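You operate a simulated robot arm through the tools that you are given. There is no shell and no other tool. Be economical: measure what you need, move in short steps, check, and stop when the job is done.

Carry out the task below with a simulated two-armed robot. There is one attempt and no reset: what you move stays moved.

## Task
Run the yellow potatoes on the ribbed belt back into the cart tub marked YELLOW.
Fine: brake off to roll the cart, on again before they fall; leave the ribbed belt's dial at OFF.

The check looks at the end state, three seconds after you hand in, the way a careful person would. Anything else that was tipped, shoved, dropped, spilled or broken makes it a failure.

## Robot
Two 7-joint arms with fingered hands on one trunk, on a base that drives. Base frame: it is fixed to the floor where the robot stands at the start and does not move with it; the origin is under the middle of the robot, x ahead of it, y to its left, z up. Lengths are in m, angles in rad, forces in N, time in s.
The left shoulder is at the start at [0.022, 0.185, 1.323], the right one opposite. With the tool pointing down near the work surface each hand reaches from about 0.1 to 0.62 m from the robot's upright axis, wherever it stands, measured 20 degrees to its own side. Places, roughly: cart tub marked YELLOW [1, 0, 0.7]; direction dial of the ribbed belt [0.7, 0.4, 1.2]; jog button of the ribbed belt [0.7, 0.4, 1.1]; tub cart [1.1, -0.1, 0.5]. Payload 4 kg a hand.
The tool frame of a hand sits at the grasp point between the pads (the TCP): z along the fingers, y along the line on which they close. The tips reach 0.026 m beyond it. Largest opening 0.132 m; the body of the gripper starts 0.073 m behind the TCP. The gripper is a hand of 3 fingers: y runs from the thumb to the fingers, the wrist lies at [0, 0, -0.224] in the tool frame.
Orientation is told as [roll, pitch, yaw] about the base's x, y, z axes, in that order, counted from this pose: with the fingers straight down and closing along the base's y, the tool's x points along the base's -x, its y along +y and its z along -z.

## Interface
- The arms move only by the tool nudge_tool. It takes "left_plan", "right_plan" or both (then of equal length, played together; a hand with none holds still); each is one flat list of numbers, 6 for each row, row after row: the shift along the base's x, y, z in units of 40 mm (1.0 is 40 mm), then the turn, a rotation vector about the base's x, y, z in units of 5 degrees (1.0 is 5 degrees). In form: [tx, ty, tz, ax, ay, az, tx, ty, tz, ax, ay, az, ...]. A call has 1 to 20 rows; each row shifts and turns the commanded pose from where the row before left it. A call with a number of a shift or a turn outside -1 to 1 is refused whole. Each row takes 0.2 s and may step no farther than 0.05 m and 0.15 rad from the row before; otherwise, the whole call is refused. Where a pose cannot be reached the arm comes as near as it can. A force on the tool above 90 N (or 10 N above the force at the start of the call, whichever is more), or a blocked arm, ends the call early, and 0.2 s more pass. In this call time passes only in rows, and 0.2 s behind the last. The reply holds the time, the measured pose of the TCP, the force on the tool along the base axes, the opening and the grip force, in the units named above and with some noise, with the torque about the TCP (base axes, N m) and any sound that the robot's microphone picked up.
- Cameras (640 x 400 px; columns grow to the right, rows downward): "scene" is now at [0.0965, 0.0043, 1.5541]; the picture's right is [0.08, -1.00, -0.00], its down [-0.57, -0.04, -0.82] and it looks along [0.82, 0.07, -0.57] (base axes); focal length 279 px, centre (320, 200). "left" rides on the left gripper at [-0.062, 0.003, -0.092] in its tool frame; the picture's right is [-0.05, -1.00, 0.00], its down [0.83, -0.04, -0.56] and it looks along [0.55, -0.03, 0.83] (tool axes); focal length 230 px, centre (320, 200). "right" rides on the right gripper at [0.061, 0.003, -0.092] in its tool frame; the picture's right is [-0.05, 1.00, 0.00], its down [-0.83, -0.04, -0.55] and it looks along [-0.55, -0.03, 0.83] (tool axes); focal length 230 px, centre (320, 200). There is no depth. A picture from a camera that has moved, and an enlarged one, comes with that camera's place and axes in the base frame and with its lens.
- grab_frame(camera): a new picture of that camera. No time passes.
- move_column(by): slides the trunk up (or, below 0, down) by that many m; the arms and the scene camera ride with it, the base frame stays. It gives what a move gives, with no picture.
- base_move(legs): drives the robot by 1 to 6 legs, each [ahead, left, turn to the left] in m, m and rad, along the robot's own axes; the way and the turn of a leg run together, so that a leg with both is an arc; at most 1.5 m and 3.142 rad a leg. The arms and the cameras ride along, it lands a little off, and it stops where it bumps. It gives what a move gives.
- move_fingers(finger1, finger2, thumb_bend, hand): sets how far each is bent, from 0 (flat) to 1 (curled in); at 0.3 the hand is open as for a grip, at 0.7 the pads meet at the TCP. One left out holds its place. A second passes; each finger stops where it meets its share of the squeeze, and holds until it gets a number again. It is the only way to open and close the hand. It gives what a move gives, with no picture; readings hold the bend of each and the force on the fingers (four entries, about 0 where the hand has none), thumb and palm.
- aim_head(pan, tilt): turns the head with the scene camera to pan (to the left, within 1.501 rad either way) and tilt (down, from -0.506 to 1.204), counted from straight ahead of the robot. It gives what a move gives.
- enlarge(camera, box): a new picture of the part [left, top, right, bottom] of that camera's present view, enlarged. No time passes.
- job_done(): hands the job in; it is judged then, once.

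Work in short steps. Places have to be worked out from the pictures, the camera data and where the tool is seen: move nearer, look again, correct. Check each grasp and each placing, and mend what went wrong. You have 120 turns and 108 pictures in all, those below and enlarged ones among them. Open the grippers and draw the arms clear of the work before you hand the job in, unless the task says otherwise; then end with one line.

The tools are called as name(argument=value, ...) on one line, values as JSON. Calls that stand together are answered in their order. nudge_tool: Moves the arms, as the interface text tells. Its arguments: {"type":"object","properties":{"left_plan":{"type":"array"},"right_plan":{"type":"array"}},"required":[]} The other tools are called the same way: move_column (by) slides the trunk up or down; move_fingers (finger1, finger2, thumb_bend, hand) moves the fingers one by one; base_move (legs) drives the base; aim_head (pan, tilt) turns the head that bears the scene camera; grab_frame (camera) takes a picture; enlarge (camera, box) takes an enlarged picture of a part of a camera's view; job_done () hands the job in.

At the start:

```text
t: 0.0
left_tool_pos: [0.557, 0.2925, 1.3762]
left_tcp_rot: [-0.001, 0.0, -0.001]
left_wrist_force: [-0.4, -0.5, 0.2]
left_ft_torque: [0.01, 0.0, -0.03]
left_opening: 0.1318
left_grasp_force: 0.0
left_shape: jaw
left_bend: [0.3, 0.3, 0.3]
left_finger forces: [0.0, 0.0, 0.0, 0.1, 0.1, 0.1]
right_tool_pos: [0.4723, -0.1265, 1.3565]
right_tcp_rot: [0.002, 0.0, -0.002]
right_wrist_force: [0.8, -1.0, -0.3]
right_ft_torque: [0.0, 0.01, -0.02]
right_opening: 0.1321
right_grasp_force: 0.0
right_shape: jaw
right_bend: [0.3, 0.3, 0.3]
right_finger forces: [0.1, 0.0, 0.1, 0.0, 0.0, 0.1]
trunk travel left (down, up): [-0.35, 0.112]
robot x, y, heading: [0.002, 0.0, -0.003]
head pan, tilt: [0.08, 0.572]
```

scene: 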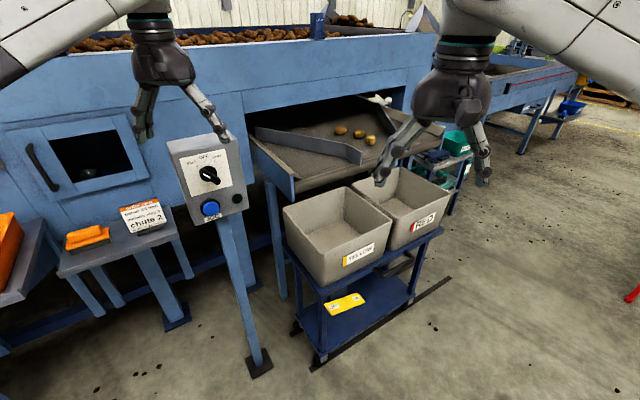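
right: 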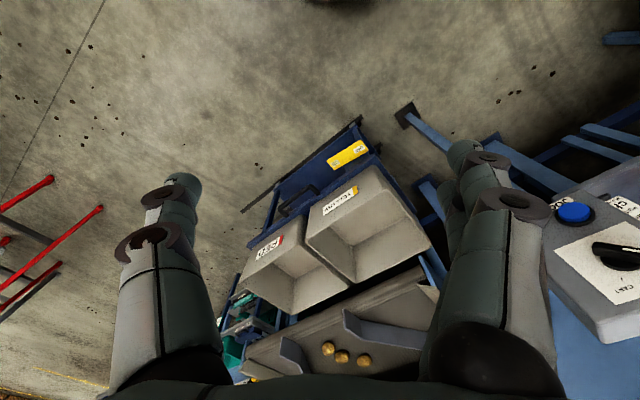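
left: 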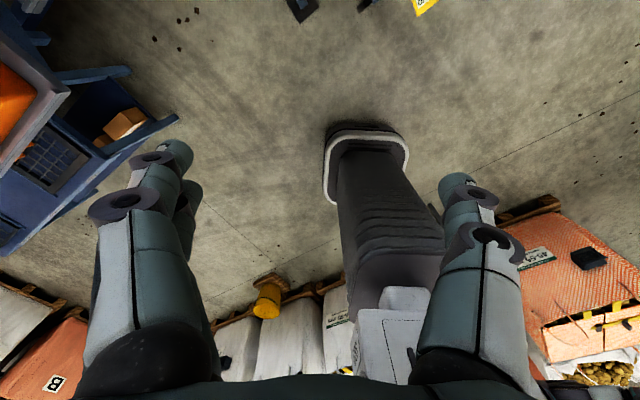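

I see the panel with the dial and blue button, the cart with two tubs and potatoes on the belt. I'll enlarge the key parts to read them.

enlarge(camera="scene", box=[150, 120, 270, 230])

enlarge(camera="scene", box=[240, 80, 480, 230])

enlarge(camera="scene", box=[270, 180, 470, 380])

```text
3.64 times, centred on (210, 175) of scene
camera zoom: at [0.0965, 0.0043, 1.5541], right [0.08, -1.0, 0.0], down [-0.57, -0.04, -0.82], along [0.82, 0.07, -0.57], focal length 1013 px, centre (720, 291)
```

zoom: 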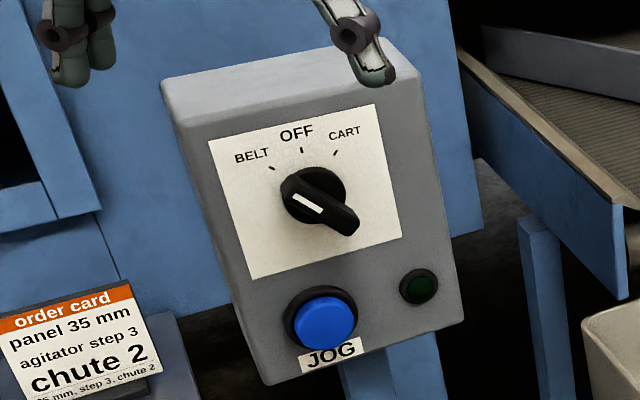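

```text
2.67 times, centred on (360, 155) of scene
camera zoom: at [0.0965, 0.0043, 1.5541], right [0.08, -1.0, 0.0], down [-0.57, -0.04, -0.82], along [0.82, 0.07, -0.57], focal length 743 px, centre (213, 320)
```

zoom: 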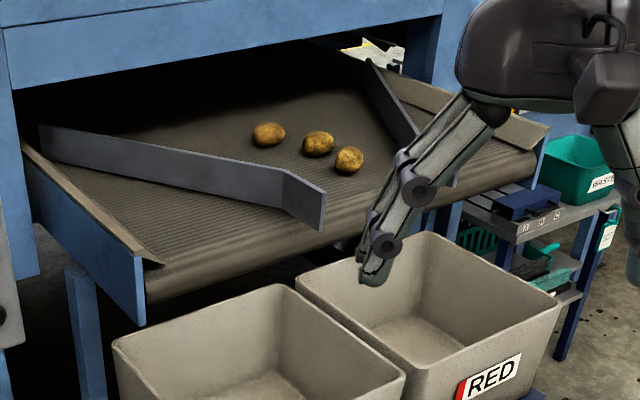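

```text
2.00 times, centred on (370, 280) of scene
camera zoom: at [0.0965, 0.0043, 1.5541], right [0.08, -1.0, 0.0], down [-0.57, -0.04, -0.82], along [0.82, 0.07, -0.57], focal length 557 px, centre (220, 40)
```

zoom: 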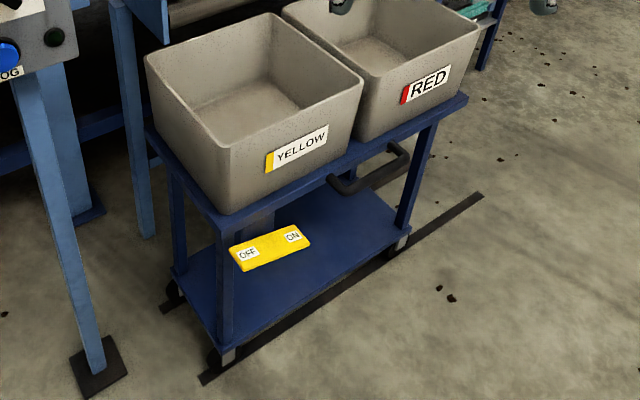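

The dial is at BELT, the brake treadle reads OFF/ON, and the chute gap looks to be over the RED side, so the cart must roll right along its rail (direction about (0.6,-0.8)). I turn to face the machine square on.

base_move(legs=[[0, 0, 0.645]])

aim_head(pan=-0.1, tilt=0.65)

grab_frame(camera="scene")

```text
t: 2.1
left_tool_pos: [0.2692, 0.5685, 1.3753]
left_tcp_rot: [0.0, 0.001, 0.645]
left_wrist_force: [-0.7, -0.1, -0.2]
left_ft_torque: [0.01, 0.01, -0.03]
left_opening: 0.1317
left_grasp_force: 0.1
left_shape: jaw
left_bend: [0.3, 0.3, 0.3]
left_finger forces: [0.0, 0.0, 0.1, 0.0, 0.0, 0.0]
right_tool_pos: [0.4546, 0.1805, 1.3567]
right_tcp_rot: [0.0, 0.0, 0.643]
right_wrist_force: [0.2, -0.1, -0.1]
right_ft_torque: [0.0, -0.03, 0.0]
right_opening: 0.1317
right_grasp_force: 0.1
right_shape: jaw
right_bend: [0.3, 0.3, 0.3]
right_finger forces: [0.0, 0.0, 0.0, 0.0, 0.0, 0.0]
trunk travel left (down, up): [-0.35, 0.112]
robot x, y, heading: [0.0012, 0.0006, 0.645]
head pan, tilt: [0.08, 0.572]
```

```text
t: 2.9
left_tool_pos: [0.2679, 0.569, 1.3758]
left_tcp_rot: [0.0, 0.0, 0.645]
left_wrist_force: [0.4, 0.0, -0.5]
left_ft_torque: [-0.02, 0.02, 0.0]
left_opening: 0.1317
left_grasp_force: 0.1
left_shape: jaw
left_bend: [0.3, 0.3, 0.3]
left_finger forces: [0.1, 0.0, 0.1, 0.0, 0.0, 0.0]
right_tool_pos: [0.4544, 0.1827, 1.3564]
right_tcp_rot: [0.002, -0.001, 0.645]
right_wrist_force: [-1.1, 0.1, 0.3]
right_ft_torque: [0.04, -0.02, -0.01]
right_opening: 0.132
right_grasp_force: 0.1
right_shape: jaw
right_bend: [0.3, 0.3, 0.3]
right_finger forces: [0.0, 0.1, 0.1, 0.0, 0.1, 0.1]
trunk travel left (down, up): [-0.35, 0.112]
robot x, y, heading: [0.0033, 0.0012, 0.642]
head pan, tilt: [-0.099, 0.649]
```

```text
101 pictures are left
camera scene: at [0.0796, 0.0478, 1.5475], right [0.52, -0.85, 0.0], down [-0.54, -0.33, -0.78], along [0.66, 0.4, -0.63], focal length 279 px, centre (320, 200)
```

scene: 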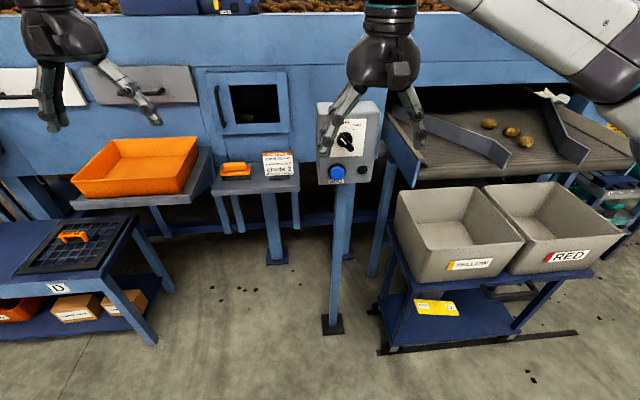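

The panel faces me, squarely aligned with the machine; the cart is to the right. I retract the left hand a bit, then slide right and look from there.

nudge_tool(left_plan=[-0.8, -0.6, 0, 0, 0, 0, -0.8, -0.6, 0, 0, 0, 0, -0.8, -0.6, 0, 0, 0, 0, -0.8, -0.6, 0, 0, 0, 0], right_plan=[-0.8, -0.6, 0, 0, 0, 0, -0.8, -0.6, 0, 0, 0, 0, -0.8, -0.6, 0, 0, 0, 0, -0.8, -0.6, 0, 0, 0, 0])

base_move(legs=[[0, -0.42, 0], [0.12, 0, 0]])

aim_head(pan=-0.3, tilt=0.85)

grab_frame(camera="scene")

```text
t: 3.9
left_tool_pos: [0.1384, 0.4693, 1.3763]
left_tcp_rot: [-0.001, -0.003, 0.645]
left_wrist_force: [0.0, -0.9, -0.3]
left_ft_torque: [-0.01, -0.05, -0.02]
left_opening: 0.1322
left_grasp_force: 0.0
left_shape: jaw
left_bend: [0.3, 0.3, 0.3]
left_finger forces: [0.0, 0.0, 0.1, 0.0, 0.0, 0.0]
right_tool_pos: [0.3207, 0.0821, 1.3574]
right_tcp_rot: [0.002, -0.003, 0.643]
right_wrist_force: [0.0, -0.5, -0.1]
right_ft_torque: [0.04, -0.01, 0.0]
right_opening: 0.1319
right_grasp_force: 0.0
right_shape: jaw
right_bend: [0.3, 0.3, 0.3]
right_finger forces: [0.0, 0.0, 0.0, 0.1, 0.1, 0.0]
trunk travel left (down, up): [-0.35, 0.112]
robot x, y, heading: [0.0, 0.0019, 0.643]
head pan, tilt: [-0.099, 0.649]
```

```text
t: 7.2
left_tool_pos: [0.4827, 0.2093, 1.3761]
left_tcp_rot: [0.0, -0.003, 0.64]
left_wrist_force: [-0.5, -0.3, -0.3]
left_ft_torque: [0.03, -0.05, 0.03]
left_opening: 0.1318
left_grasp_force: 0.2
left_shape: jaw
left_bend: [0.3, 0.3, 0.3]
left_finger forces: [0.1, 0.0, 0.1, 0.1, 0.0, 0.0]
right_tool_pos: [0.6625, -0.179, 1.3566]
right_tcp_rot: [0.002, -0.002, 0.642]
right_wrist_force: [0.1, -0.1, 0.6]
right_ft_torque: [-0.01, 0.01, 0.02]
right_opening: 0.1319
right_grasp_force: 0.1
right_shape: jaw
right_bend: [0.3, 0.3, 0.3]
right_finger forces: [0.0, 0.0, 0.1, 0.0, 0.1, 0.1]
trunk travel left (down, up): [-0.35, 0.112]
robot x, y, heading: [0.3393, -0.2583, 0.641]
head pan, tilt: [-0.099, 0.649]
```

```text
t: 8.0
left_tool_pos: [0.4852, 0.2109, 1.3748]
left_tcp_rot: [0.0, 0.003, 0.64]
left_wrist_force: [-0.4, 0.4, 0.0]
left_ft_torque: [-0.01, -0.01, 0.04]
left_opening: 0.1317
left_grasp_force: 0.0
left_shape: jaw
left_bend: [0.3, 0.3, 0.3]
left_finger forces: [0.0, 0.0, 0.0, 0.1, 0.0, 0.1]
right_tool_pos: [0.6656, -0.1759, 1.355]
right_tcp_rot: [0.002, 0.003, 0.64]
right_wrist_force: [-0.4, 0.4, -0.3]
right_ft_torque: [-0.02, 0.03, 0.04]
right_opening: 0.1319
right_grasp_force: 0.1
right_shape: jaw
right_bend: [0.3, 0.3, 0.3]
right_finger forces: [0.0, 0.0, 0.0, 0.1, 0.0, 0.1]
trunk travel left (down, up): [-0.35, 0.112]
robot x, y, heading: [0.3394, -0.2605, 0.638]
head pan, tilt: [-0.3, 0.85]
```

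```text
100 pictures are left
camera scene: at [0.42, -0.2306, 1.5311], right [0.33, -0.94, 0.01], down [-0.73, -0.26, -0.64], along [0.6, 0.2, -0.77], focal length 279 px, centre (320, 200)
```

scene: 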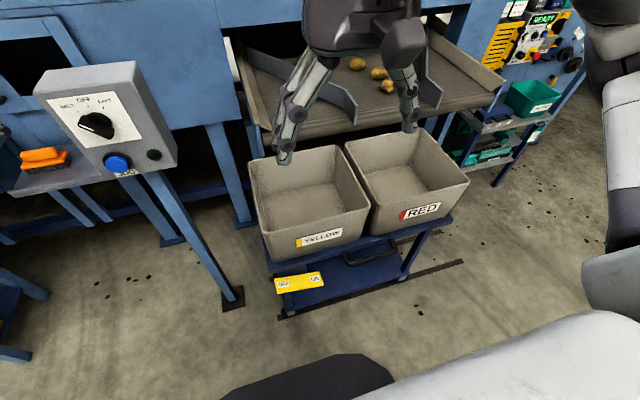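

Triangulating, the brake paddle is at about (0.775,-0.04,0.57), sticking out in front of the cart; the dial is at about (0.72,0.35,1.19) and jog at about (0.73,0.38,1.07). I look closer at the paddle, panel and belt.

enlarge(camera="scene", box=[240, 200, 400, 320])

enlarge(camera="scene", box=[30, 60, 190, 200])

```text
3.33 times, centred on (320, 260) of scene
camera zoom: at [0.42, -0.2306, 1.5311], right [0.33, -0.94, 0.01], down [-0.73, -0.26, -0.64], along [0.6, 0.2, -0.77], focal length 929 px, centre (320, 0)
```

zoom: 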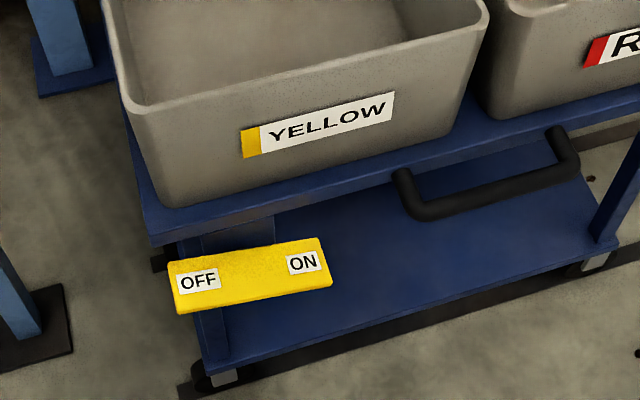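

```text
2.86 times, centred on (110, 130) of scene
camera zoom: at [0.42, -0.2306, 1.5311], right [0.33, -0.94, 0.01], down [-0.73, -0.26, -0.64], along [0.6, 0.2, -0.77], focal length 796 px, centre (920, 400)
```

zoom: 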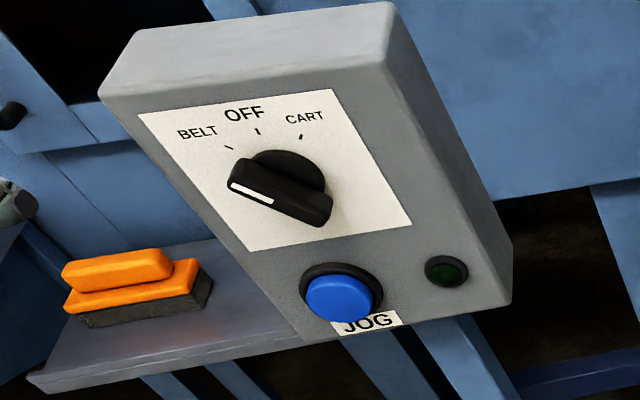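

I close the right hand's fingers to a pressing tip and lower the trunk, then approach above the OFF end of the paddle.

move_fingers(hand="right", finger1=0.7, finger2=0.7, thumb_bend=0.7)

move_column(by=-0.3)

nudge_tool(right_plan=[0, 1, 0, 0, 0, 0, 0, 1, 0, 0, 0, 0, 0.2, 0.8, -0.4, 0, 0, 0, 0.4, 0.4, -0.8, 0, 0, 0, 0.4, 0.4, -0.8, 0, 0, 0, 0, 0, -1, 0, 0, 0, 0, 0, -1, 0, 0, 0, 0, 0, -1, 0, 0, 0, 0, 0, -1, 0, 0, 0])

grab_frame(camera="scene")

grab_frame(camera="right")

```text
t: 9.0
left_tool_pos: [0.4835, 0.2121, 1.3759]
left_tcp_rot: [0.0, 0.0, 0.641]
left_wrist_force: [0.0, 0.2, 0.0]
left_ft_torque: [-0.04, 0.02, -0.01]
left_opening: 0.1319
left_grasp_force: 0.1
left_shape: jaw
left_bend: [0.3, 0.3, 0.3]
left_finger forces: [0.0, 0.0, 0.1, 0.1, 0.0, 0.0]
right_tool_pos: [0.6638, -0.1758, 1.3555]
right_tcp_rot: [0.001, 0.001, 0.64]
right_wrist_force: [-0.3, -0.4, -0.4]
right_ft_torque: [0.0, -0.05, 0.03]
right_opening: 0.0062
right_grasp_force: 0.1
right_shape: fingers
right_bend: [0.7, 0.7, 0.7]
right_finger forces: [0.0, 0.1, 0.0, 0.0, 0.1, 0.0]
trunk travel left (down, up): [-0.35, 0.112]
robot x, y, heading: [0.3364, -0.2601, 0.645]
head pan, tilt: [-0.3, 0.85]
```

```text
t: 12.0
left_tool_pos: [0.5104, 0.2297, 1.0377]
left_tcp_rot: [0.001, 0.083, 0.642]
left_wrist_force: [-0.4, 0.2, 0.4]
left_ft_torque: [0.0, 0.0, -0.04]
left_opening: 0.1317
left_grasp_force: 0.1
left_shape: jaw
left_bend: [0.3, 0.3, 0.3]
left_finger forces: [0.0, 0.0, 0.0, 0.0, 0.1, 0.1]
right_tool_pos: [0.6639, -0.1767, 1.056]
right_tcp_rot: [0.002, -0.002, 0.641]
right_wrist_force: [-0.3, -0.2, -0.6]
right_ft_torque: [0.03, -0.03, -0.01]
right_opening: 0.0062
right_grasp_force: 0.0
right_shape: fingers
right_bend: [0.7, 0.7, 0.7]
right_finger forces: [0.0, 0.0, 0.1, 0.0, 0.1, 0.0]
trunk travel left (down, up): [-0.05, 0.412]
robot x, y, heading: [0.3391, -0.2594, 0.645]
head pan, tilt: [-0.3, 0.85]
```

```text
t: 12.6
left_tool_pos: [0.509, 0.2295, 1.0366]
left_tcp_rot: [-0.001, 0.086, 0.64]
left_wrist_force: [-0.2, -0.6, -0.6]
left_ft_torque: [0.01, -0.02, 0.03]
left_opening: 0.1319
left_grasp_force: 0.0
left_shape: jaw
left_bend: [0.3, 0.3, 0.3]
left_finger forces: [0.0, 0.0, 0.0, 0.0, 0.0, 0.0]
right_tool_pos: [0.6667, -0.1194, 1.057]
right_tcp_rot: [-0.018, -0.012, 0.675]
right_wrist_force: [8.4, -31.5, 5.4]
right_ft_torque: [3.09, 1.14, 2.24]
right_opening: 0.0059
right_grasp_force: 0.1
right_shape: fingers
right_bend: [0.7, 0.7, 0.7]
right_finger forces: [0.0, 0.0, 0.0, 0.1, 0.1, 0.0]
trunk travel left (down, up): [-0.05, 0.412]
robot x, y, heading: [0.3384, -0.2568, 0.64]
head pan, tilt: [-0.3, 0.85]
stopped in row 2 (right hand): the force on the tool passed its limit at 137 N (the readings are from after the stop); the commanded pose is now the measured one
```

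```text
97 pictures are left
camera scene: at [0.5781, -0.1084, 1.1453], right [0.4, -0.91, 0.1], down [-0.86, -0.41, -0.3], along [0.32, 0.03, -0.95], focal length 279 px, centre (320, 200)
```

scene: 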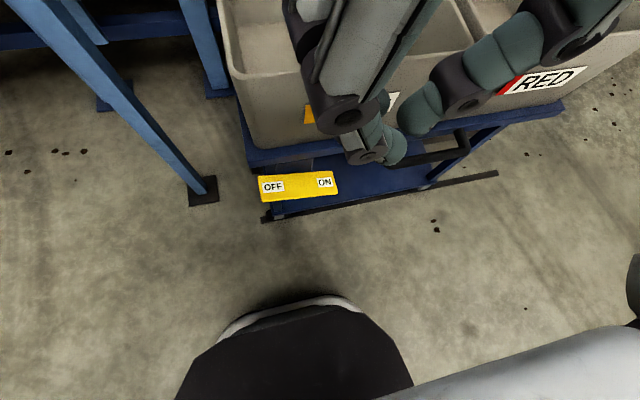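

```text
96 pictures are left
camera right: at [0.6139, -0.1549, 1.1483], right [-0.58, 0.81, -0.02], down [0.66, 0.49, 0.56], along [0.47, 0.32, -0.83], focal length 230 px, centre (320, 200)
```

right: 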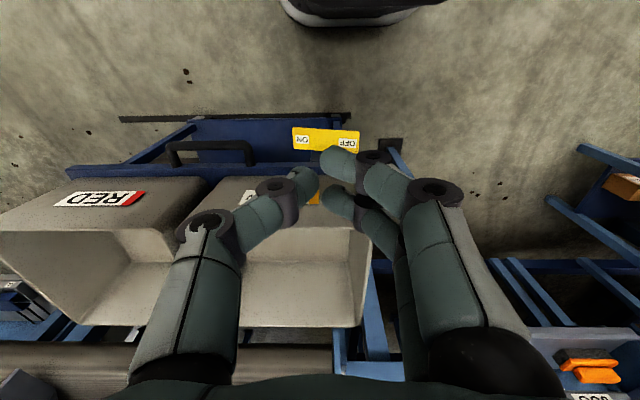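

The lowered trunk leans the head forward and the right hand bumped it (not the work). I back the hand off to the right, raise the trunk some, and keep my distance.

nudge_tool(right_plan=[0.6, -0.8, 0, 0, 0, 0, 0.6, -0.8, 0, 0, 0, 0, 0.3, -0.4, -0.5, 0, 0, 0])

move_column(by=0.15)

base_move(legs=[[-0.08, 0.0, 0]])

grab_frame(camera="scene")

```text
t: 13.3
left_tool_pos: [0.5098, 0.2306, 1.0363]
left_tcp_rot: [0.0, 0.087, 0.642]
left_wrist_force: [0.7, -0.7, 0.1]
left_ft_torque: [0.0, 0.0, 0.0]
left_opening: 0.1318
left_grasp_force: 0.0
left_shape: jaw
left_bend: [0.3, 0.3, 0.3]
left_finger forces: [0.0, 0.1, 0.0, 0.0, 0.1, 0.1]
right_tool_pos: [0.7264, -0.1994, 1.0338]
right_tcp_rot: [-0.018, -0.007, 0.669]
right_wrist_force: [0.1, 0.5, 0.5]
right_ft_torque: [0.01, 0.01, 0.0]
right_opening: 0.0058
right_grasp_force: 0.1
right_shape: fingers
right_bend: [0.7, 0.7, 0.7]
right_finger forces: [0.1, 0.1, 0.0, 0.0, 0.0, 0.1]
trunk travel left (down, up): [-0.05, 0.412]
robot x, y, heading: [0.3397, -0.2583, 0.64]
head pan, tilt: [-0.3, 0.85]
```

```text
t: 15.1
left_tool_pos: [0.5096, 0.2304, 1.1871]
left_tcp_rot: [-0.001, 0.087, 0.64]
left_wrist_force: [0.0, -0.3, 0.2]
left_ft_torque: [-0.02, 0.05, 0.02]
left_opening: 0.1316
left_grasp_force: 0.0
left_shape: jaw
left_bend: [0.3, 0.3, 0.3]
left_finger forces: [0.0, 0.0, 0.0, 0.1, 0.0, 0.0]
right_tool_pos: [0.7261, -0.1977, 1.1846]
right_tcp_rot: [-0.02, -0.006, 0.669]
right_wrist_force: [-0.3, -0.5, 0.3]
right_ft_torque: [0.03, 0.02, 0.03]
right_opening: 0.0058
right_grasp_force: 0.1
right_shape: fingers
right_bend: [0.7, 0.7, 0.7]
right_finger forces: [0.0, 0.0, 0.1, 0.0, 0.1, 0.0]
trunk travel left (down, up): [-0.2, 0.262]
robot x, y, heading: [0.3419, -0.2626, 0.642]
head pan, tilt: [-0.3, 0.85]
```

```text
t: 16.2
left_tool_pos: [0.4451, 0.1816, 1.1874]
left_tcp_rot: [0.001, 0.084, 0.64]
left_wrist_force: [0.2, -0.8, -1.2]
left_ft_torque: [0.02, 0.01, 0.0]
left_opening: 0.1318
left_grasp_force: 0.0
left_shape: jaw
left_bend: [0.3, 0.3, 0.3]
left_finger forces: [0.0, 0.0, 0.0, 0.1, 0.0, 0.0]
right_tool_pos: [0.6604, -0.2474, 1.1854]
right_tcp_rot: [-0.02, -0.007, 0.666]
right_wrist_force: [0.2, -0.5, -0.6]
right_ft_torque: [-0.03, 0.0, -0.03]
right_opening: 0.006
right_grasp_force: 0.1
right_shape: fingers
right_bend: [0.7, 0.7, 0.7]
right_finger forces: [0.0, 0.0, 0.0, 0.0, 0.0, 0.0]
trunk travel left (down, up): [-0.2, 0.262]
robot x, y, heading: [0.2747, -0.3069, 0.642]
head pan, tilt: [-0.3, 0.85]
```

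```text
95 pictures are left
camera scene: at [0.4147, -0.2347, 1.3606], right [0.34, -0.94, 0.05], down [-0.79, -0.31, -0.52], along [0.51, 0.13, -0.85], focal length 279 px, centre (320, 200)
```

scene: 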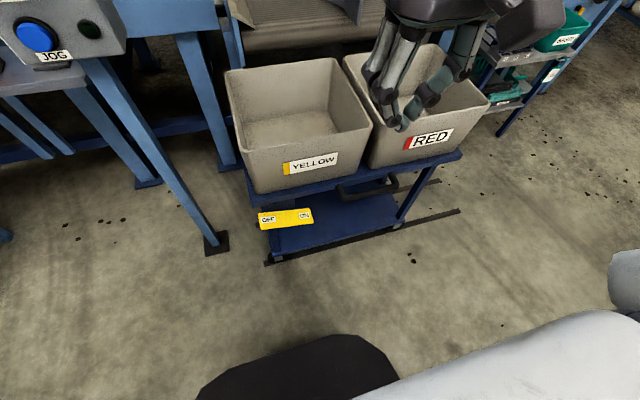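

The OFF label re-triangulates to about (0.757,0.015,0.56). I lower the right hand in front of the cart, then slide left over it.

nudge_tool(right_plan=[0.18, 0.135, -1, 0, 0, 0, 0.18, 0.135, -1, 0, 0, 0, 0.18, 0.135, -1, 0, 0, 0, 0.18, 0.135, -1, 0, 0, 0, 0.18, 0.135, -1, 0, 0, 0, 0.18, 0.135, -1, 0, 0, 0, 0.18, 0.135, -1, 0, 0, 0, 0.18, 0.135, -1, 0, 0, 0, 0.18, 0.135, -1, 0, 0, 0, 0.18, 0.135, -1, 0, 0, 0, -0.57, 0.76, 0, 0, 0, 0, -0.57, 0.76, 0, 0, 0, 0, -0.57, 0.76, 0, 0, 0, 0, -0.57, 0.76, 0, 0, 0, 0])

grab_frame(camera="scene")

grab_frame(camera="right")

```text
t: 19.2
left_tool_pos: [0.4446, 0.1829, 1.1857]
left_tcp_rot: [-0.001, 0.087, 0.639]
left_wrist_force: [0.5, -0.3, 0.8]
left_ft_torque: [-0.07, -0.03, 0.03]
left_opening: 0.1317
left_grasp_force: 0.1
left_shape: jaw
left_bend: [0.3, 0.3, 0.3]
left_finger forces: [0.0, 0.0, 0.0, 0.1, 0.0, 0.1]
right_tool_pos: [0.6274, -0.0795, 0.8675]
right_tcp_rot: [-0.02, -0.007, 0.665]
right_wrist_force: [-0.1, -0.3, -0.2]
right_ft_torque: [0.01, -0.02, 0.0]
right_opening: 0.0057
right_grasp_force: 0.1
right_shape: fingers
right_bend: [0.7, 0.7, 0.7]
right_finger forces: [0.0, 0.0, 0.0, 0.0, 0.1, 0.1]
right hand out of reach, approached as far as the arm can: row 4, 5
trunk travel left (down, up): [-0.2, 0.262]
robot x, y, heading: [0.2771, -0.3077, 0.644]
head pan, tilt: [-0.3, 0.85]
```

```text
94 pictures are left
camera scene: at [0.4145, -0.2329, 1.3606], right [0.34, -0.94, 0.05], down [-0.79, -0.31, -0.52], along [0.51, 0.13, -0.85], focal length 279 px, centre (320, 200)
```

scene: 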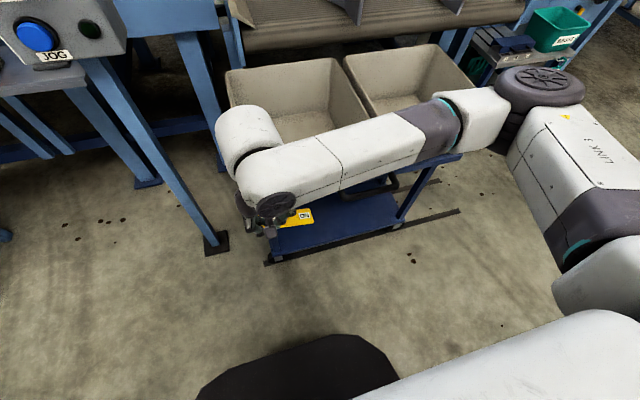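

```text
93 pictures are left
camera right: at [0.5763, -0.1148, 0.9597], right [-0.58, 0.82, -0.02], down [0.67, 0.49, 0.56], along [0.47, 0.31, -0.83], focal length 230 px, centre (320, 200)
```

right: 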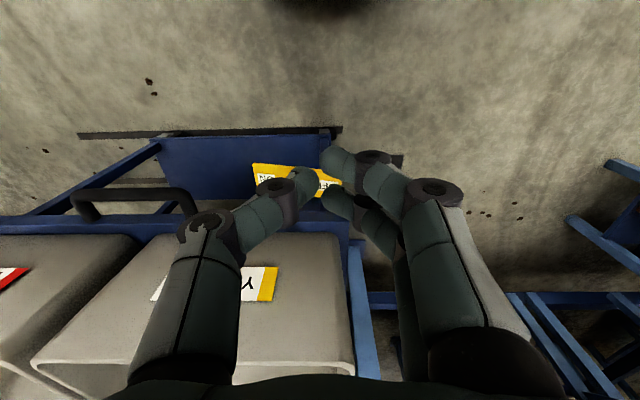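

The arm folds sideways over the tubs at this stance. I shift the base left 0.2 m so the paddle lies straight ahead of the right shoulder, and bring the hand back over it.

base_move(legs=[[0, 0.2, 0]])

nudge_tool(right_plan=[0.6, -0.8, 0, 0, 0, 0, 0.6, -0.8, 0, 0, 0, 0, 0.6, -0.8, 0, 0, 0, 0, 0.6, -0.8, 0, 0, 0, 0, 0.6, -0.8, 0, 0, 0, 0, 0.0, 0.0, -1, 0, 0, 0, 0.0, 0.0, -1, 0, 0, 0, 0.0, 0.0, -1, 0, 0, 0])

grab_frame(camera="scene")

grab_frame(camera="right")

```text
t: 20.7
left_tool_pos: [0.3273, 0.3379, 1.188]
left_tcp_rot: [0.001, 0.085, 0.643]
left_wrist_force: [0.0, 0.9, -0.2]
left_ft_torque: [-0.01, -0.01, -0.01]
left_opening: 0.1318
left_grasp_force: 0.0
left_shape: jaw
left_bend: [0.3, 0.3, 0.3]
left_finger forces: [0.0, 0.0, 0.0, 0.1, 0.1, 0.0]
right_tool_pos: [0.5106, 0.0762, 0.8677]
right_tcp_rot: [-0.019, -0.008, 0.671]
right_wrist_force: [-1.0, 0.6, -0.2]
right_ft_torque: [0.0, -0.06, 0.04]
right_opening: 0.0056
right_grasp_force: 0.0
right_shape: fingers
right_bend: [0.7, 0.7, 0.7]
right_finger forces: [0.0, 0.0, 0.0, 0.0, 0.0, 0.0]
trunk travel left (down, up): [-0.2, 0.262]
robot x, y, heading: [0.1575, -0.1507, 0.642]
head pan, tilt: [-0.3, 0.85]
```

```text
t: 22.5
left_tool_pos: [0.329, 0.3371, 1.1869]
left_tcp_rot: [0.0, 0.084, 0.64]
left_wrist_force: [1.3, -0.2, -0.2]
left_ft_torque: [0.03, 0.02, 0.02]
left_opening: 0.1317
left_grasp_force: 0.1
left_shape: jaw
left_bend: [0.3, 0.3, 0.3]
left_finger forces: [0.1, 0.0, 0.1, 0.0, 0.0, 0.0]
right_tool_pos: [0.6293, -0.0838, 0.7468]
right_tcp_rot: [-0.02, -0.009, 0.672]
right_wrist_force: [0.7, 0.3, 0.3]
right_ft_torque: [0.03, -0.02, -0.01]
right_opening: 0.0057
right_grasp_force: 0.1
right_shape: fingers
right_bend: [0.7, 0.7, 0.7]
right_finger forces: [0.0, 0.1, 0.0, 0.0, 0.1, 0.0]
trunk travel left (down, up): [-0.2, 0.262]
robot x, y, heading: [0.1619, -0.1548, 0.637]
head pan, tilt: [-0.3, 0.85]
```

```text
92 pictures are left
camera scene: at [0.2992, -0.0791, 1.3607], right [0.34, -0.94, 0.05], down [-0.79, -0.32, -0.52], along [0.51, 0.14, -0.85], focal length 279 px, centre (320, 200)
```

scene: 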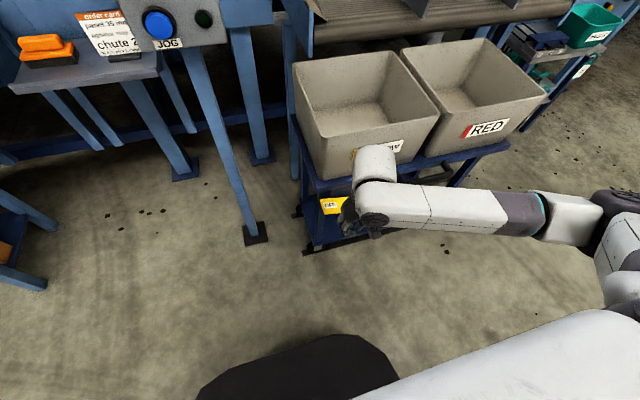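

```text
91 pictures are left
camera right: at [0.5788, -0.1198, 0.8386], right [-0.58, 0.81, -0.02], down [0.67, 0.49, 0.56], along [0.47, 0.32, -0.83], focal length 230 px, centre (320, 200)
```

right: 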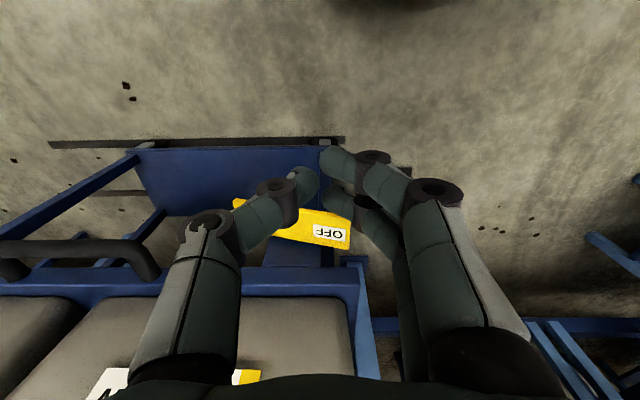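

The hand is just in front of the paddle at z 0.747. To keep the wrist clear of the tub rim I tilt the fingers 35° forward while easing in.

nudge_tool(right_plan=[0.229, 0.171, 0, 0.6, -0.8, 0, 0.229, 0.171, 0, 0.6, -0.8, 0, 0.229, 0.171, 0, 0.6, -0.8, 0, 0.229, 0.171, 0, 0.6, -0.8, 0, 0.229, 0.171, -0.5, 0.6, -0.8, 0, 0.229, 0.171, -0.5, 0.6, -0.8, 0, 0.229, 0.171, -0.5, 0.6, -0.8, 0])

grab_frame(camera="right")

grab_frame(camera="scene")

```text
t: 24.1
left_tool_pos: [0.3284, 0.337, 1.1879]
left_tcp_rot: [0.0, 0.086, 0.641]
left_wrist_force: [0.5, 0.3, 0.1]
left_ft_torque: [0.01, -0.03, 0.01]
left_opening: 0.1321
left_grasp_force: 0.1
left_shape: jaw
left_bend: [0.3, 0.3, 0.3]
left_finger forces: [0.0, 0.0, 0.0, 0.0, 0.0, 0.0]
right_tool_pos: [0.6958, -0.036, 0.6896]
right_tcp_rot: [-0.038, -0.618, 0.679]
right_wrist_force: [-0.9, 0.6, 0.6]
right_ft_torque: [0.0, 0.01, 0.02]
right_opening: 0.0059
right_grasp_force: 0.0
right_shape: fingers
right_bend: [0.7, 0.7, 0.7]
right_finger forces: [0.0, 0.0, 0.0, 0.0, 0.1, 0.0]
trunk travel left (down, up): [-0.2, 0.262]
robot x, y, heading: [0.161, -0.1498, 0.643]
head pan, tilt: [-0.3, 0.85]
```

```text
90 pictures are left
camera right: at [0.6113, -0.096, 0.7292], right [-0.58, 0.82, 0.0], down [0.29, 0.2, 0.94], along [0.77, 0.54, -0.35], focal length 230 px, centre (320, 200)
```

right: 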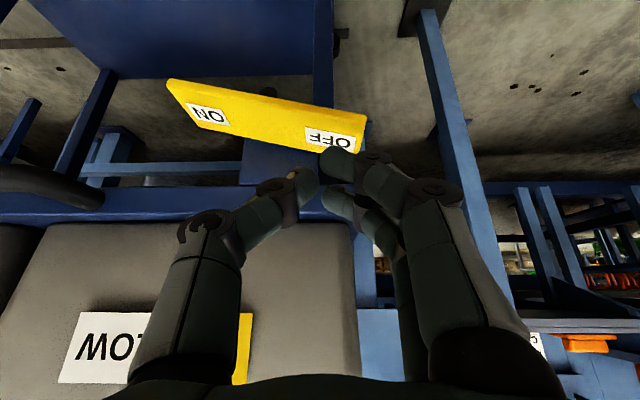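

```text
89 pictures are left
camera scene: at [0.299, -0.079, 1.3607], right [0.34, -0.94, 0.05], down [-0.79, -0.32, -0.52], along [0.51, 0.14, -0.85], focal length 279 px, centre (320, 200)
```

scene: 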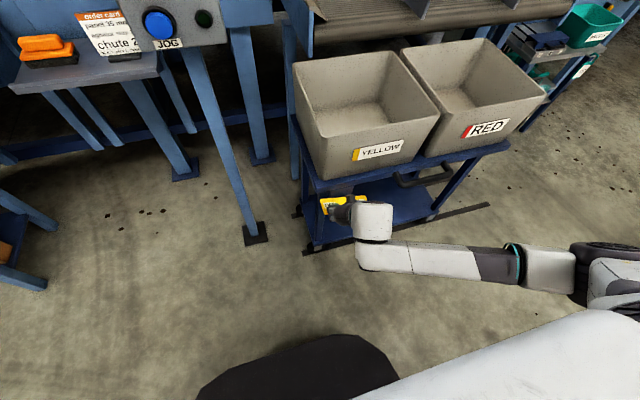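

OFF triangulates to (0.751,0.017,0.60), the raised end of the rocker, so the brake is on. I move over it and press down in small steps.

nudge_tool(right_plan=[0.53, 0.54, 0, 0, 0, 0, 0.53, 0.54, 0, 0, 0, 0, 0, 0, -0.8, 0, 0, 0, 0, 0, -0.6, 0, 0, 0, 0, 0, -0.4, 0, 0, 0, 0, 0, -0.3, 0, 0, 0, 0, 0, -0.3, 0, 0, 0])

grab_frame(camera="right")

```text
t: 25.7
left_tool_pos: [0.3218, 0.3366, 1.1902]
left_tcp_rot: [-0.001, 0.08, 0.642]
left_wrist_force: [0.1, 0.9, -0.4]
left_ft_torque: [0.01, 0.04, 0.01]
left_opening: 0.1318
left_grasp_force: 0.0
left_shape: jaw
left_bend: [0.3, 0.3, 0.3]
left_finger forces: [0.0, 0.1, 0.0, 0.1, 0.0, 0.0]
right_tool_pos: [0.741, 0.0096, 0.6041]
right_tcp_rot: [-0.041, -0.64, 0.681]
right_wrist_force: [0.8, 0.3, 51.5]
right_ft_torque: [-0.13, -0.45, -0.02]
right_opening: 0.0
right_grasp_force: 29.2
right_shape: fingers
right_bend: [0.77, 0.7, 0.72]
right_finger forces: [28.2, 0.0, 0.1, 0.0, 29.5, 0.1]
trunk travel left (down, up): [-0.2, 0.262]
robot x, y, heading: [0.16, -0.152, 0.64]
head pan, tilt: [-0.3, 0.85]
```

```text
88 pictures are left
camera right: at [0.6563, -0.0513, 0.641], right [-0.58, 0.82, 0.0], down [0.27, 0.19, 0.94], along [0.77, 0.54, -0.33], focal length 230 px, centre (320, 200)
```

right: 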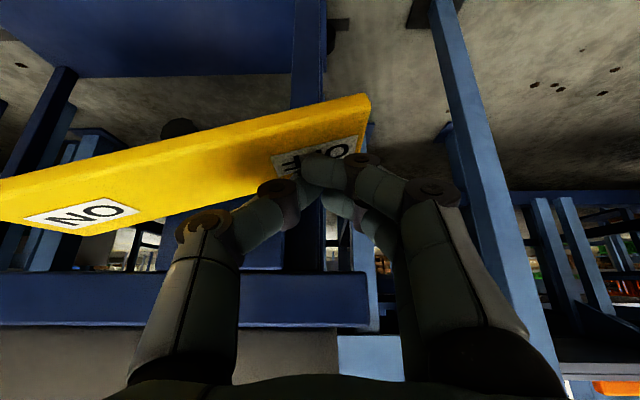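

The rocker flipped: OFF end is now down, ON end up. I lift off and back away, then look at the handle from closer.

nudge_tool(right_plan=[0, 0, 1, 0, 0, 0, -0.4, -0.3, 1, 0, 0, 0, -0.4, -0.3, 1, 0, 0, 0, 0.6, -0.8, 0, 0, 0, 0, 0.6, -0.8, 0, 0, 0, 0, 0.6, -0.8, 0, 0, 0, 0])

grab_frame(camera="right")

grab_frame(camera="scene")

```text
t: 27.1
left_tool_pos: [0.3276, 0.3374, 1.187]
left_tcp_rot: [0.0, 0.085, 0.643]
left_wrist_force: [-0.6, -0.5, 0.3]
left_ft_torque: [0.03, -0.01, 0.01]
left_opening: 0.1321
left_grasp_force: 0.1
left_shape: jaw
left_bend: [0.3, 0.3, 0.3]
left_finger forces: [0.1, 0.1, 0.0, 0.1, 0.0, 0.1]
right_tool_pos: [0.7782, -0.1159, 0.7107]
right_tcp_rot: [-0.036, -0.619, 0.676]
right_wrist_force: [0.9, -0.3, 0.0]
right_ft_torque: [0.0, 0.04, 0.01]
right_opening: 0.0051
right_grasp_force: 0.1
right_shape: fingers
right_bend: [0.7, 0.7, 0.7]
right_finger forces: [0.0, 0.2, 0.1, 0.1, 0.0, 0.0]
trunk travel left (down, up): [-0.2, 0.262]
robot x, y, heading: [0.1554, -0.1549, 0.641]
head pan, tilt: [-0.3, 0.85]
```

```text
87 pictures are left
camera right: at [0.6933, -0.1761, 0.75], right [-0.58, 0.82, 0.0], down [0.29, 0.2, 0.93], along [0.76, 0.54, -0.36], focal length 230 px, centre (320, 200)
```

right: 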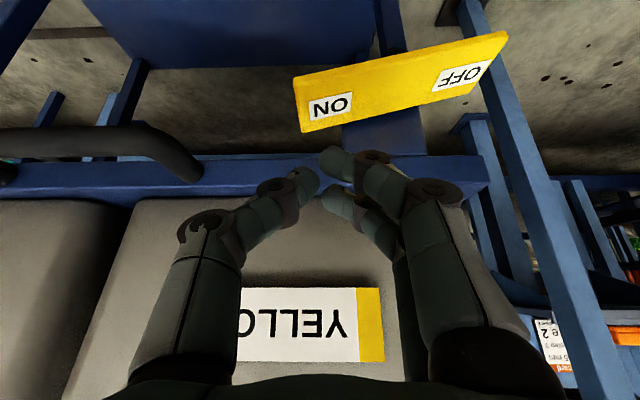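

```text
86 pictures are left
camera scene: at [0.2992, -0.0797, 1.3608], right [0.34, -0.94, 0.05], down [-0.79, -0.32, -0.52], along [0.51, 0.14, -0.85], focal length 279 px, centre (320, 200)
```

scene: 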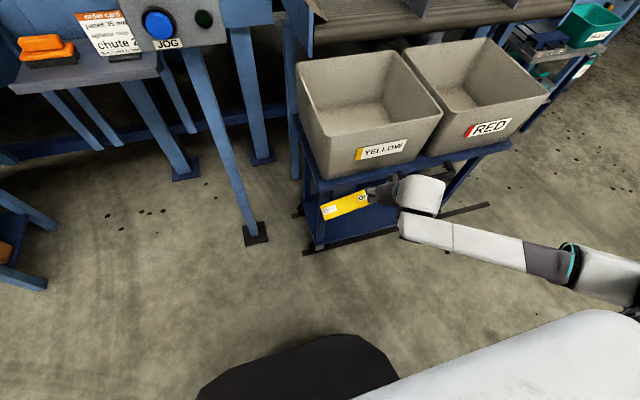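

Handle bracket estimated at s≈0.69 along the cart, n≈0.60–0.65, z≈0.645. I place the closed fingers just left of that bracket, between the paddle and handle, ready to push right.

nudge_tool(right_plan=[0.51, -0.68, 0, 0, 0, 0, 0.51, -0.68, 0, 0, 0, 0, 0.55, 0.41, -0.8, 0, 0, 0, 0.55, 0.41, -0.8, 0, 0, 0])

grab_frame(camera="right")

enlarge(camera="scene", box=[290, 120, 450, 230])

```text
t: 28.1
left_tool_pos: [0.3265, 0.3376, 1.1867]
left_tcp_rot: [0.001, 0.086, 0.645]
left_wrist_force: [0.2, 0.9, 0.2]
left_ft_torque: [0.03, 0.01, 0.01]
left_opening: 0.1318
left_grasp_force: 0.1
left_shape: jaw
left_bend: [0.3, 0.3, 0.3]
left_finger forces: [0.0, 0.0, 0.1, 0.0, 0.1, 0.0]
right_tool_pos: [0.8636, -0.1365, 0.6471]
right_tcp_rot: [-0.038, -0.614, 0.676]
right_wrist_force: [-2.9, -2.4, -2.8]
right_ft_torque: [-0.08, 0.11, -0.01]
right_opening: 0.0053
right_grasp_force: 2.4
right_shape: fingers
right_bend: [0.7, 0.7, 0.7]
right_finger forces: [0.1, 4.9, 0.1, 0.0, 0.0, 0.0]
trunk travel left (down, up): [-0.2, 0.262]
robot x, y, heading: [0.16, -0.153, 0.642]
head pan, tilt: [-0.3, 0.85]
```

```text
85 pictures are left
camera right: at [0.7783, -0.1957, 0.6862], right [-0.58, 0.82, 0.0], down [0.29, 0.21, 0.93], along [0.76, 0.54, -0.36], focal length 230 px, centre (320, 200)
```

right: 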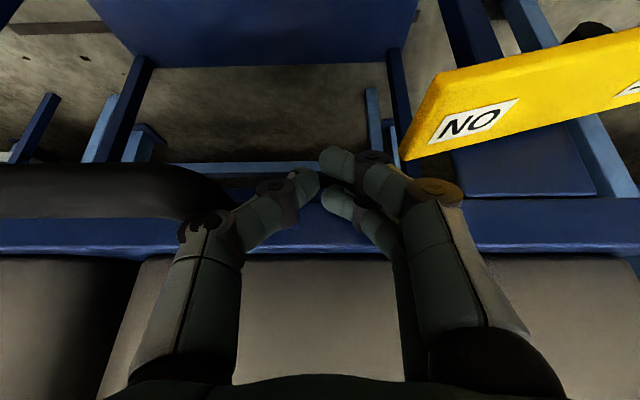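

```text
3.64 times, centred on (370, 175) of scene
camera zoom: at [0.2992, -0.0792, 1.3606], right [0.34, -0.94, 0.05], down [-0.79, -0.31, -0.52], along [0.51, 0.14, -0.85], focal length 1013 px, centre (138, 291)
```

zoom: 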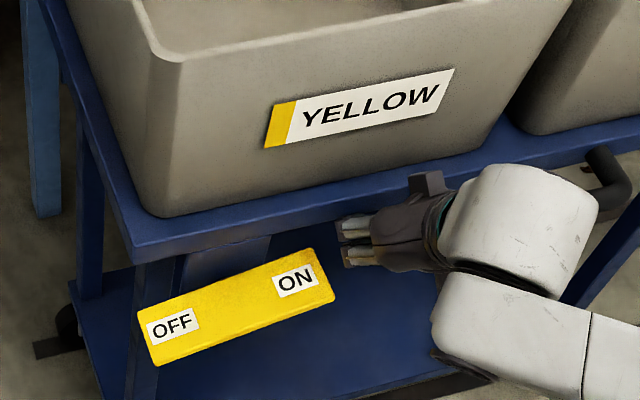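

Slight contact, fingers sit in place between paddle and handle. I ease back a few mm and push right by arm in small steps.

nudge_tool(right_plan=[-0.16, -0.12, 0, 0, 0, 0, 0.3, -0.4, 0, 0, 0, 0, 0.3, -0.4, 0, 0, 0, 0, 0.3, -0.4, 0, 0, 0, 0, 0.3, -0.4, 0, 0, 0, 0])

enlarge(camera="scene", box=[290, 120, 450, 230])

grab_frame(camera="right")

```text
t: 29.3
left_tool_pos: [0.3269, 0.3362, 1.1874]
left_tcp_rot: [-0.001, 0.087, 0.642]
left_wrist_force: [-0.7, -0.1, 0.5]
left_ft_torque: [0.03, 0.03, 0.04]
left_opening: 0.1318
left_grasp_force: 0.1
left_shape: jaw
left_bend: [0.3, 0.3, 0.3]
left_finger forces: [0.0, 0.0, 0.0, 0.0, 0.1, 0.0]
right_tool_pos: [0.9046, -0.2071, 0.6464]
right_tcp_rot: [-0.039, -0.617, 0.677]
right_wrist_force: [-0.4, -0.3, -1.0]
right_ft_torque: [-0.02, -0.01, 0.0]
right_opening: 0.0056
right_grasp_force: 0.1
right_shape: fingers
right_bend: [0.7, 0.7, 0.7]
right_finger forces: [0.0, 0.1, 0.0, 0.0, 0.0, 0.1]
trunk travel left (down, up): [-0.2, 0.262]
robot x, y, heading: [0.1575, -0.1507, 0.643]
head pan, tilt: [-0.3, 0.85]
```

```text
3.64 times, centred on (370, 175) of scene
camera zoom: at [0.2988, -0.0791, 1.3607], right [0.34, -0.94, 0.05], down [-0.79, -0.32, -0.52], along [0.51, 0.14, -0.85], focal length 1013 px, centre (138, 291)
```

zoom: 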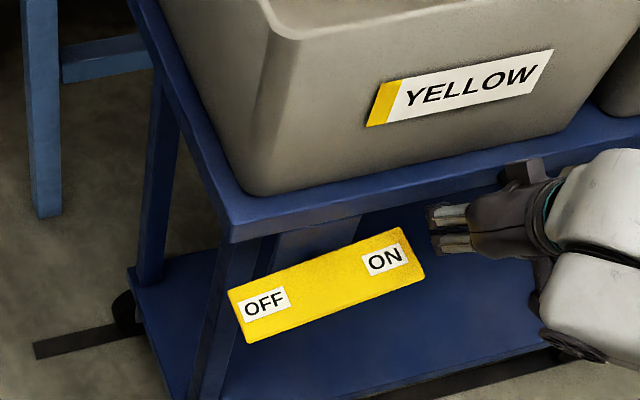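

```text
82 pictures are left
camera right: at [0.8195, -0.2656, 0.6867], right [-0.57, 0.82, 0.0], down [0.29, 0.21, 0.93], along [0.77, 0.54, -0.36], focal length 230 px, centre (320, 200)
```

right: 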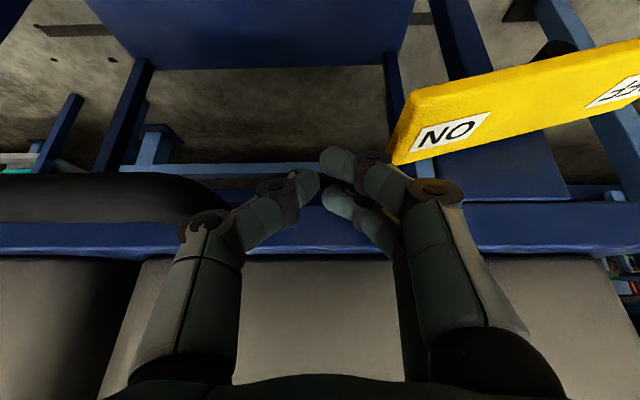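

The cart rolls easily (about 9 cm so far). I now push it further right by driving the base sideways 0.2 m.

base_move(legs=[[0, -0.2, 0]])

aim_head(pan=-0.5, tilt=0.55)

grab_frame(camera="scene")

```text
t: 30.9
left_tool_pos: [0.4497, 0.1748, 1.1872]
left_tcp_rot: [0.0, 0.086, 0.635]
left_wrist_force: [0.4, 0.1, 0.0]
left_ft_torque: [0.0, 0.02, 0.04]
left_opening: 0.1317
left_grasp_force: 0.1
left_shape: jaw
left_bend: [0.3, 0.3, 0.3]
left_finger forces: [0.0, 0.0, 0.1, 0.1, 0.0, 0.1]
right_tool_pos: [1.0235, -0.3697, 0.6471]
right_tcp_rot: [-0.039, -0.618, 0.67]
right_wrist_force: [0.2, 0.0, -0.6]
right_ft_torque: [-0.03, 0.02, -0.01]
right_opening: 0.0052
right_grasp_force: 0.0
right_shape: fingers
right_bend: [0.7, 0.7, 0.7]
right_finger forces: [0.1, 0.0, 0.0, 0.0, 0.1, 0.0]
trunk travel left (down, up): [-0.2, 0.262]
robot x, y, heading: [0.2741, -0.3135, 0.635]
head pan, tilt: [-0.3, 0.85]
```

```text
t: 31.7
left_tool_pos: [0.4499, 0.1743, 1.1877]
left_tcp_rot: [0.0, 0.086, 0.636]
left_wrist_force: [0.0, -0.1, -0.4]
left_ft_torque: [0.02, 0.02, 0.01]
left_opening: 0.1321
left_grasp_force: 0.1
left_shape: jaw
left_bend: [0.3, 0.3, 0.3]
left_finger forces: [0.1, 0.0, 0.0, 0.0, 0.0, 0.1]
right_tool_pos: [1.0225, -0.3706, 0.6476]
right_tcp_rot: [-0.038, -0.617, 0.669]
right_wrist_force: [-0.1, 0.1, 0.0]
right_ft_torque: [0.0, 0.01, 0.02]
right_opening: 0.0053
right_grasp_force: 0.1
right_shape: fingers
right_bend: [0.7, 0.7, 0.7]
right_finger forces: [0.1, 0.1, 0.0, 0.0, 0.0, 0.0]
trunk travel left (down, up): [-0.2, 0.262]
robot x, y, heading: [0.2784, -0.312, 0.635]
head pan, tilt: [-0.499, 0.55]
```

```text
81 pictures are left
camera scene: at [0.437, -0.251, 1.385], right [0.14, -0.99, 0.08], down [-0.63, -0.16, -0.76], along [0.76, 0.06, -0.65], focal length 279 px, centre (320, 200)
```

scene: 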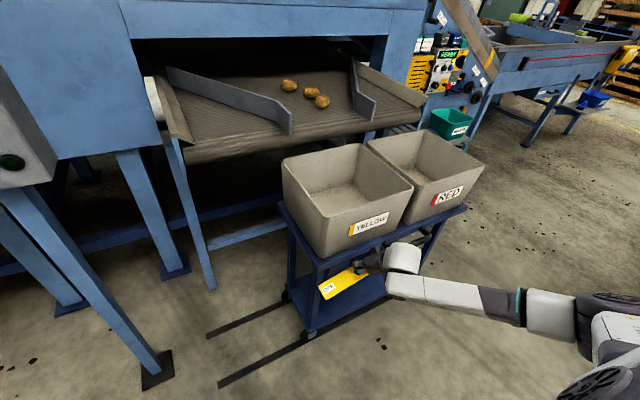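

Cart followed. To judge the alignment without parallax I withdraw the hand and drive right until the camera is straight in front of the chute gap.

nudge_tool(right_plan=[-0.48, 0.64, 0.2, 0, 0, 0, -0.4, -0.3, 0.8, 0, 0, 0, -0.8, -0.6, 0.5, 0, 0, 0, -0.8, -0.6, 0.5, 0, 0, 0, -0.8, -0.6, 0.5, 0, 0, 0])

base_move(legs=[[0, -0.55, 0]])

aim_head(pan=0.0, tilt=0.55)

grab_frame(camera="scene")

```text
t: 32.9
left_tool_pos: [0.4484, 0.1753, 1.1878]
left_tcp_rot: [-0.003, 0.085, 0.639]
left_wrist_force: [-0.8, 0.3, 0.2]
left_ft_torque: [-0.01, -0.01, -0.02]
left_opening: 0.1321
left_grasp_force: 0.1
left_shape: jaw
left_bend: [0.3, 0.3, 0.3]
left_finger forces: [0.0, 0.1, 0.1, 0.0, 0.0, 0.1]
right_tool_pos: [0.8873, -0.4288, 0.7505]
right_tcp_rot: [-0.038, -0.617, 0.67]
right_wrist_force: [0.4, 0.3, -0.4]
right_ft_torque: [0.0, -0.03, -0.02]
right_opening: 0.0054
right_grasp_force: 0.0
right_shape: fingers
right_bend: [0.7, 0.7, 0.7]
right_finger forces: [0.0, 0.1, 0.0, 0.0, 0.0, 0.1]
trunk travel left (down, up): [-0.2, 0.262]
robot x, y, heading: [0.2794, -0.3111, 0.639]
head pan, tilt: [-0.499, 0.55]
```

```text
t: 36.2
left_tool_pos: [0.7894, -0.2837, 1.1869]
left_tcp_rot: [-0.001, 0.084, 0.645]
left_wrist_force: [-0.2, 0.2, -0.3]
left_ft_torque: [0.0, 0.0, 0.0]
left_opening: 0.1317
left_grasp_force: 0.1
left_shape: jaw
left_bend: [0.3, 0.3, 0.3]
left_finger forces: [0.1, 0.0, 0.0, 0.0, 0.0, 0.2]
right_tool_pos: [1.2302, -0.8853, 0.7495]
right_tcp_rot: [-0.039, -0.619, 0.675]
right_wrist_force: [-0.1, -0.3, 0.4]
right_ft_torque: [0.0, 0.01, 0.01]
right_opening: 0.0052
right_grasp_force: 0.0
right_shape: fingers
right_bend: [0.7, 0.7, 0.7]
right_finger forces: [0.1, 0.0, 0.0, 0.0, 0.1, 0.1]
trunk travel left (down, up): [-0.2, 0.262]
robot x, y, heading: [0.6193, -0.7715, 0.643]
head pan, tilt: [-0.499, 0.55]
```

```text
t: 37.1
left_tool_pos: [0.7879, -0.2813, 1.1884]
left_tcp_rot: [0.0, 0.087, 0.642]
left_wrist_force: [1.3, -0.3, 0.3]
left_ft_torque: [0.01, -0.01, 0.01]
left_opening: 0.132
left_grasp_force: 0.0
left_shape: jaw
left_bend: [0.3, 0.3, 0.3]
left_finger forces: [0.1, 0.0, 0.0, 0.0, 0.1, 0.1]
right_tool_pos: [1.2304, -0.8857, 0.7485]
right_tcp_rot: [-0.04, -0.618, 0.675]
right_wrist_force: [0.3, -0.7, -0.1]
right_ft_torque: [-0.04, -0.03, 0.01]
right_opening: 0.0054
right_grasp_force: 0.0
right_shape: fingers
right_bend: [0.7, 0.7, 0.7]
right_finger forces: [0.0, 0.0, 0.0, 0.0, 0.0, 0.1]
trunk travel left (down, up): [-0.2, 0.262]
robot x, y, heading: [0.6156, -0.7721, 0.639]
head pan, tilt: [0.0, 0.55]
```

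```text
80 pictures are left
camera scene: at [0.7608, -0.6688, 1.3831], right [0.6, -0.8, 0.0], down [-0.53, -0.4, -0.75], along [0.6, 0.45, -0.66], focal length 279 px, centre (320, 200)
```

scene: 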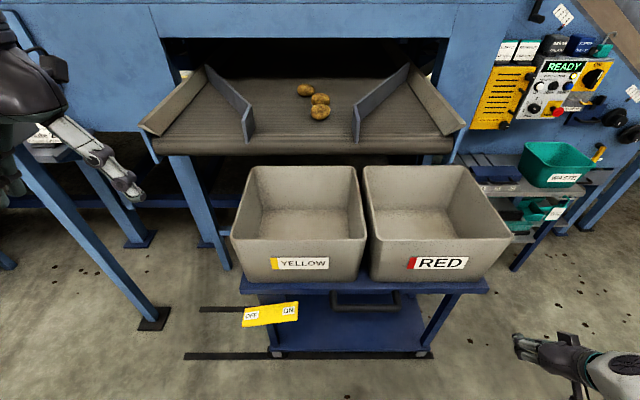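

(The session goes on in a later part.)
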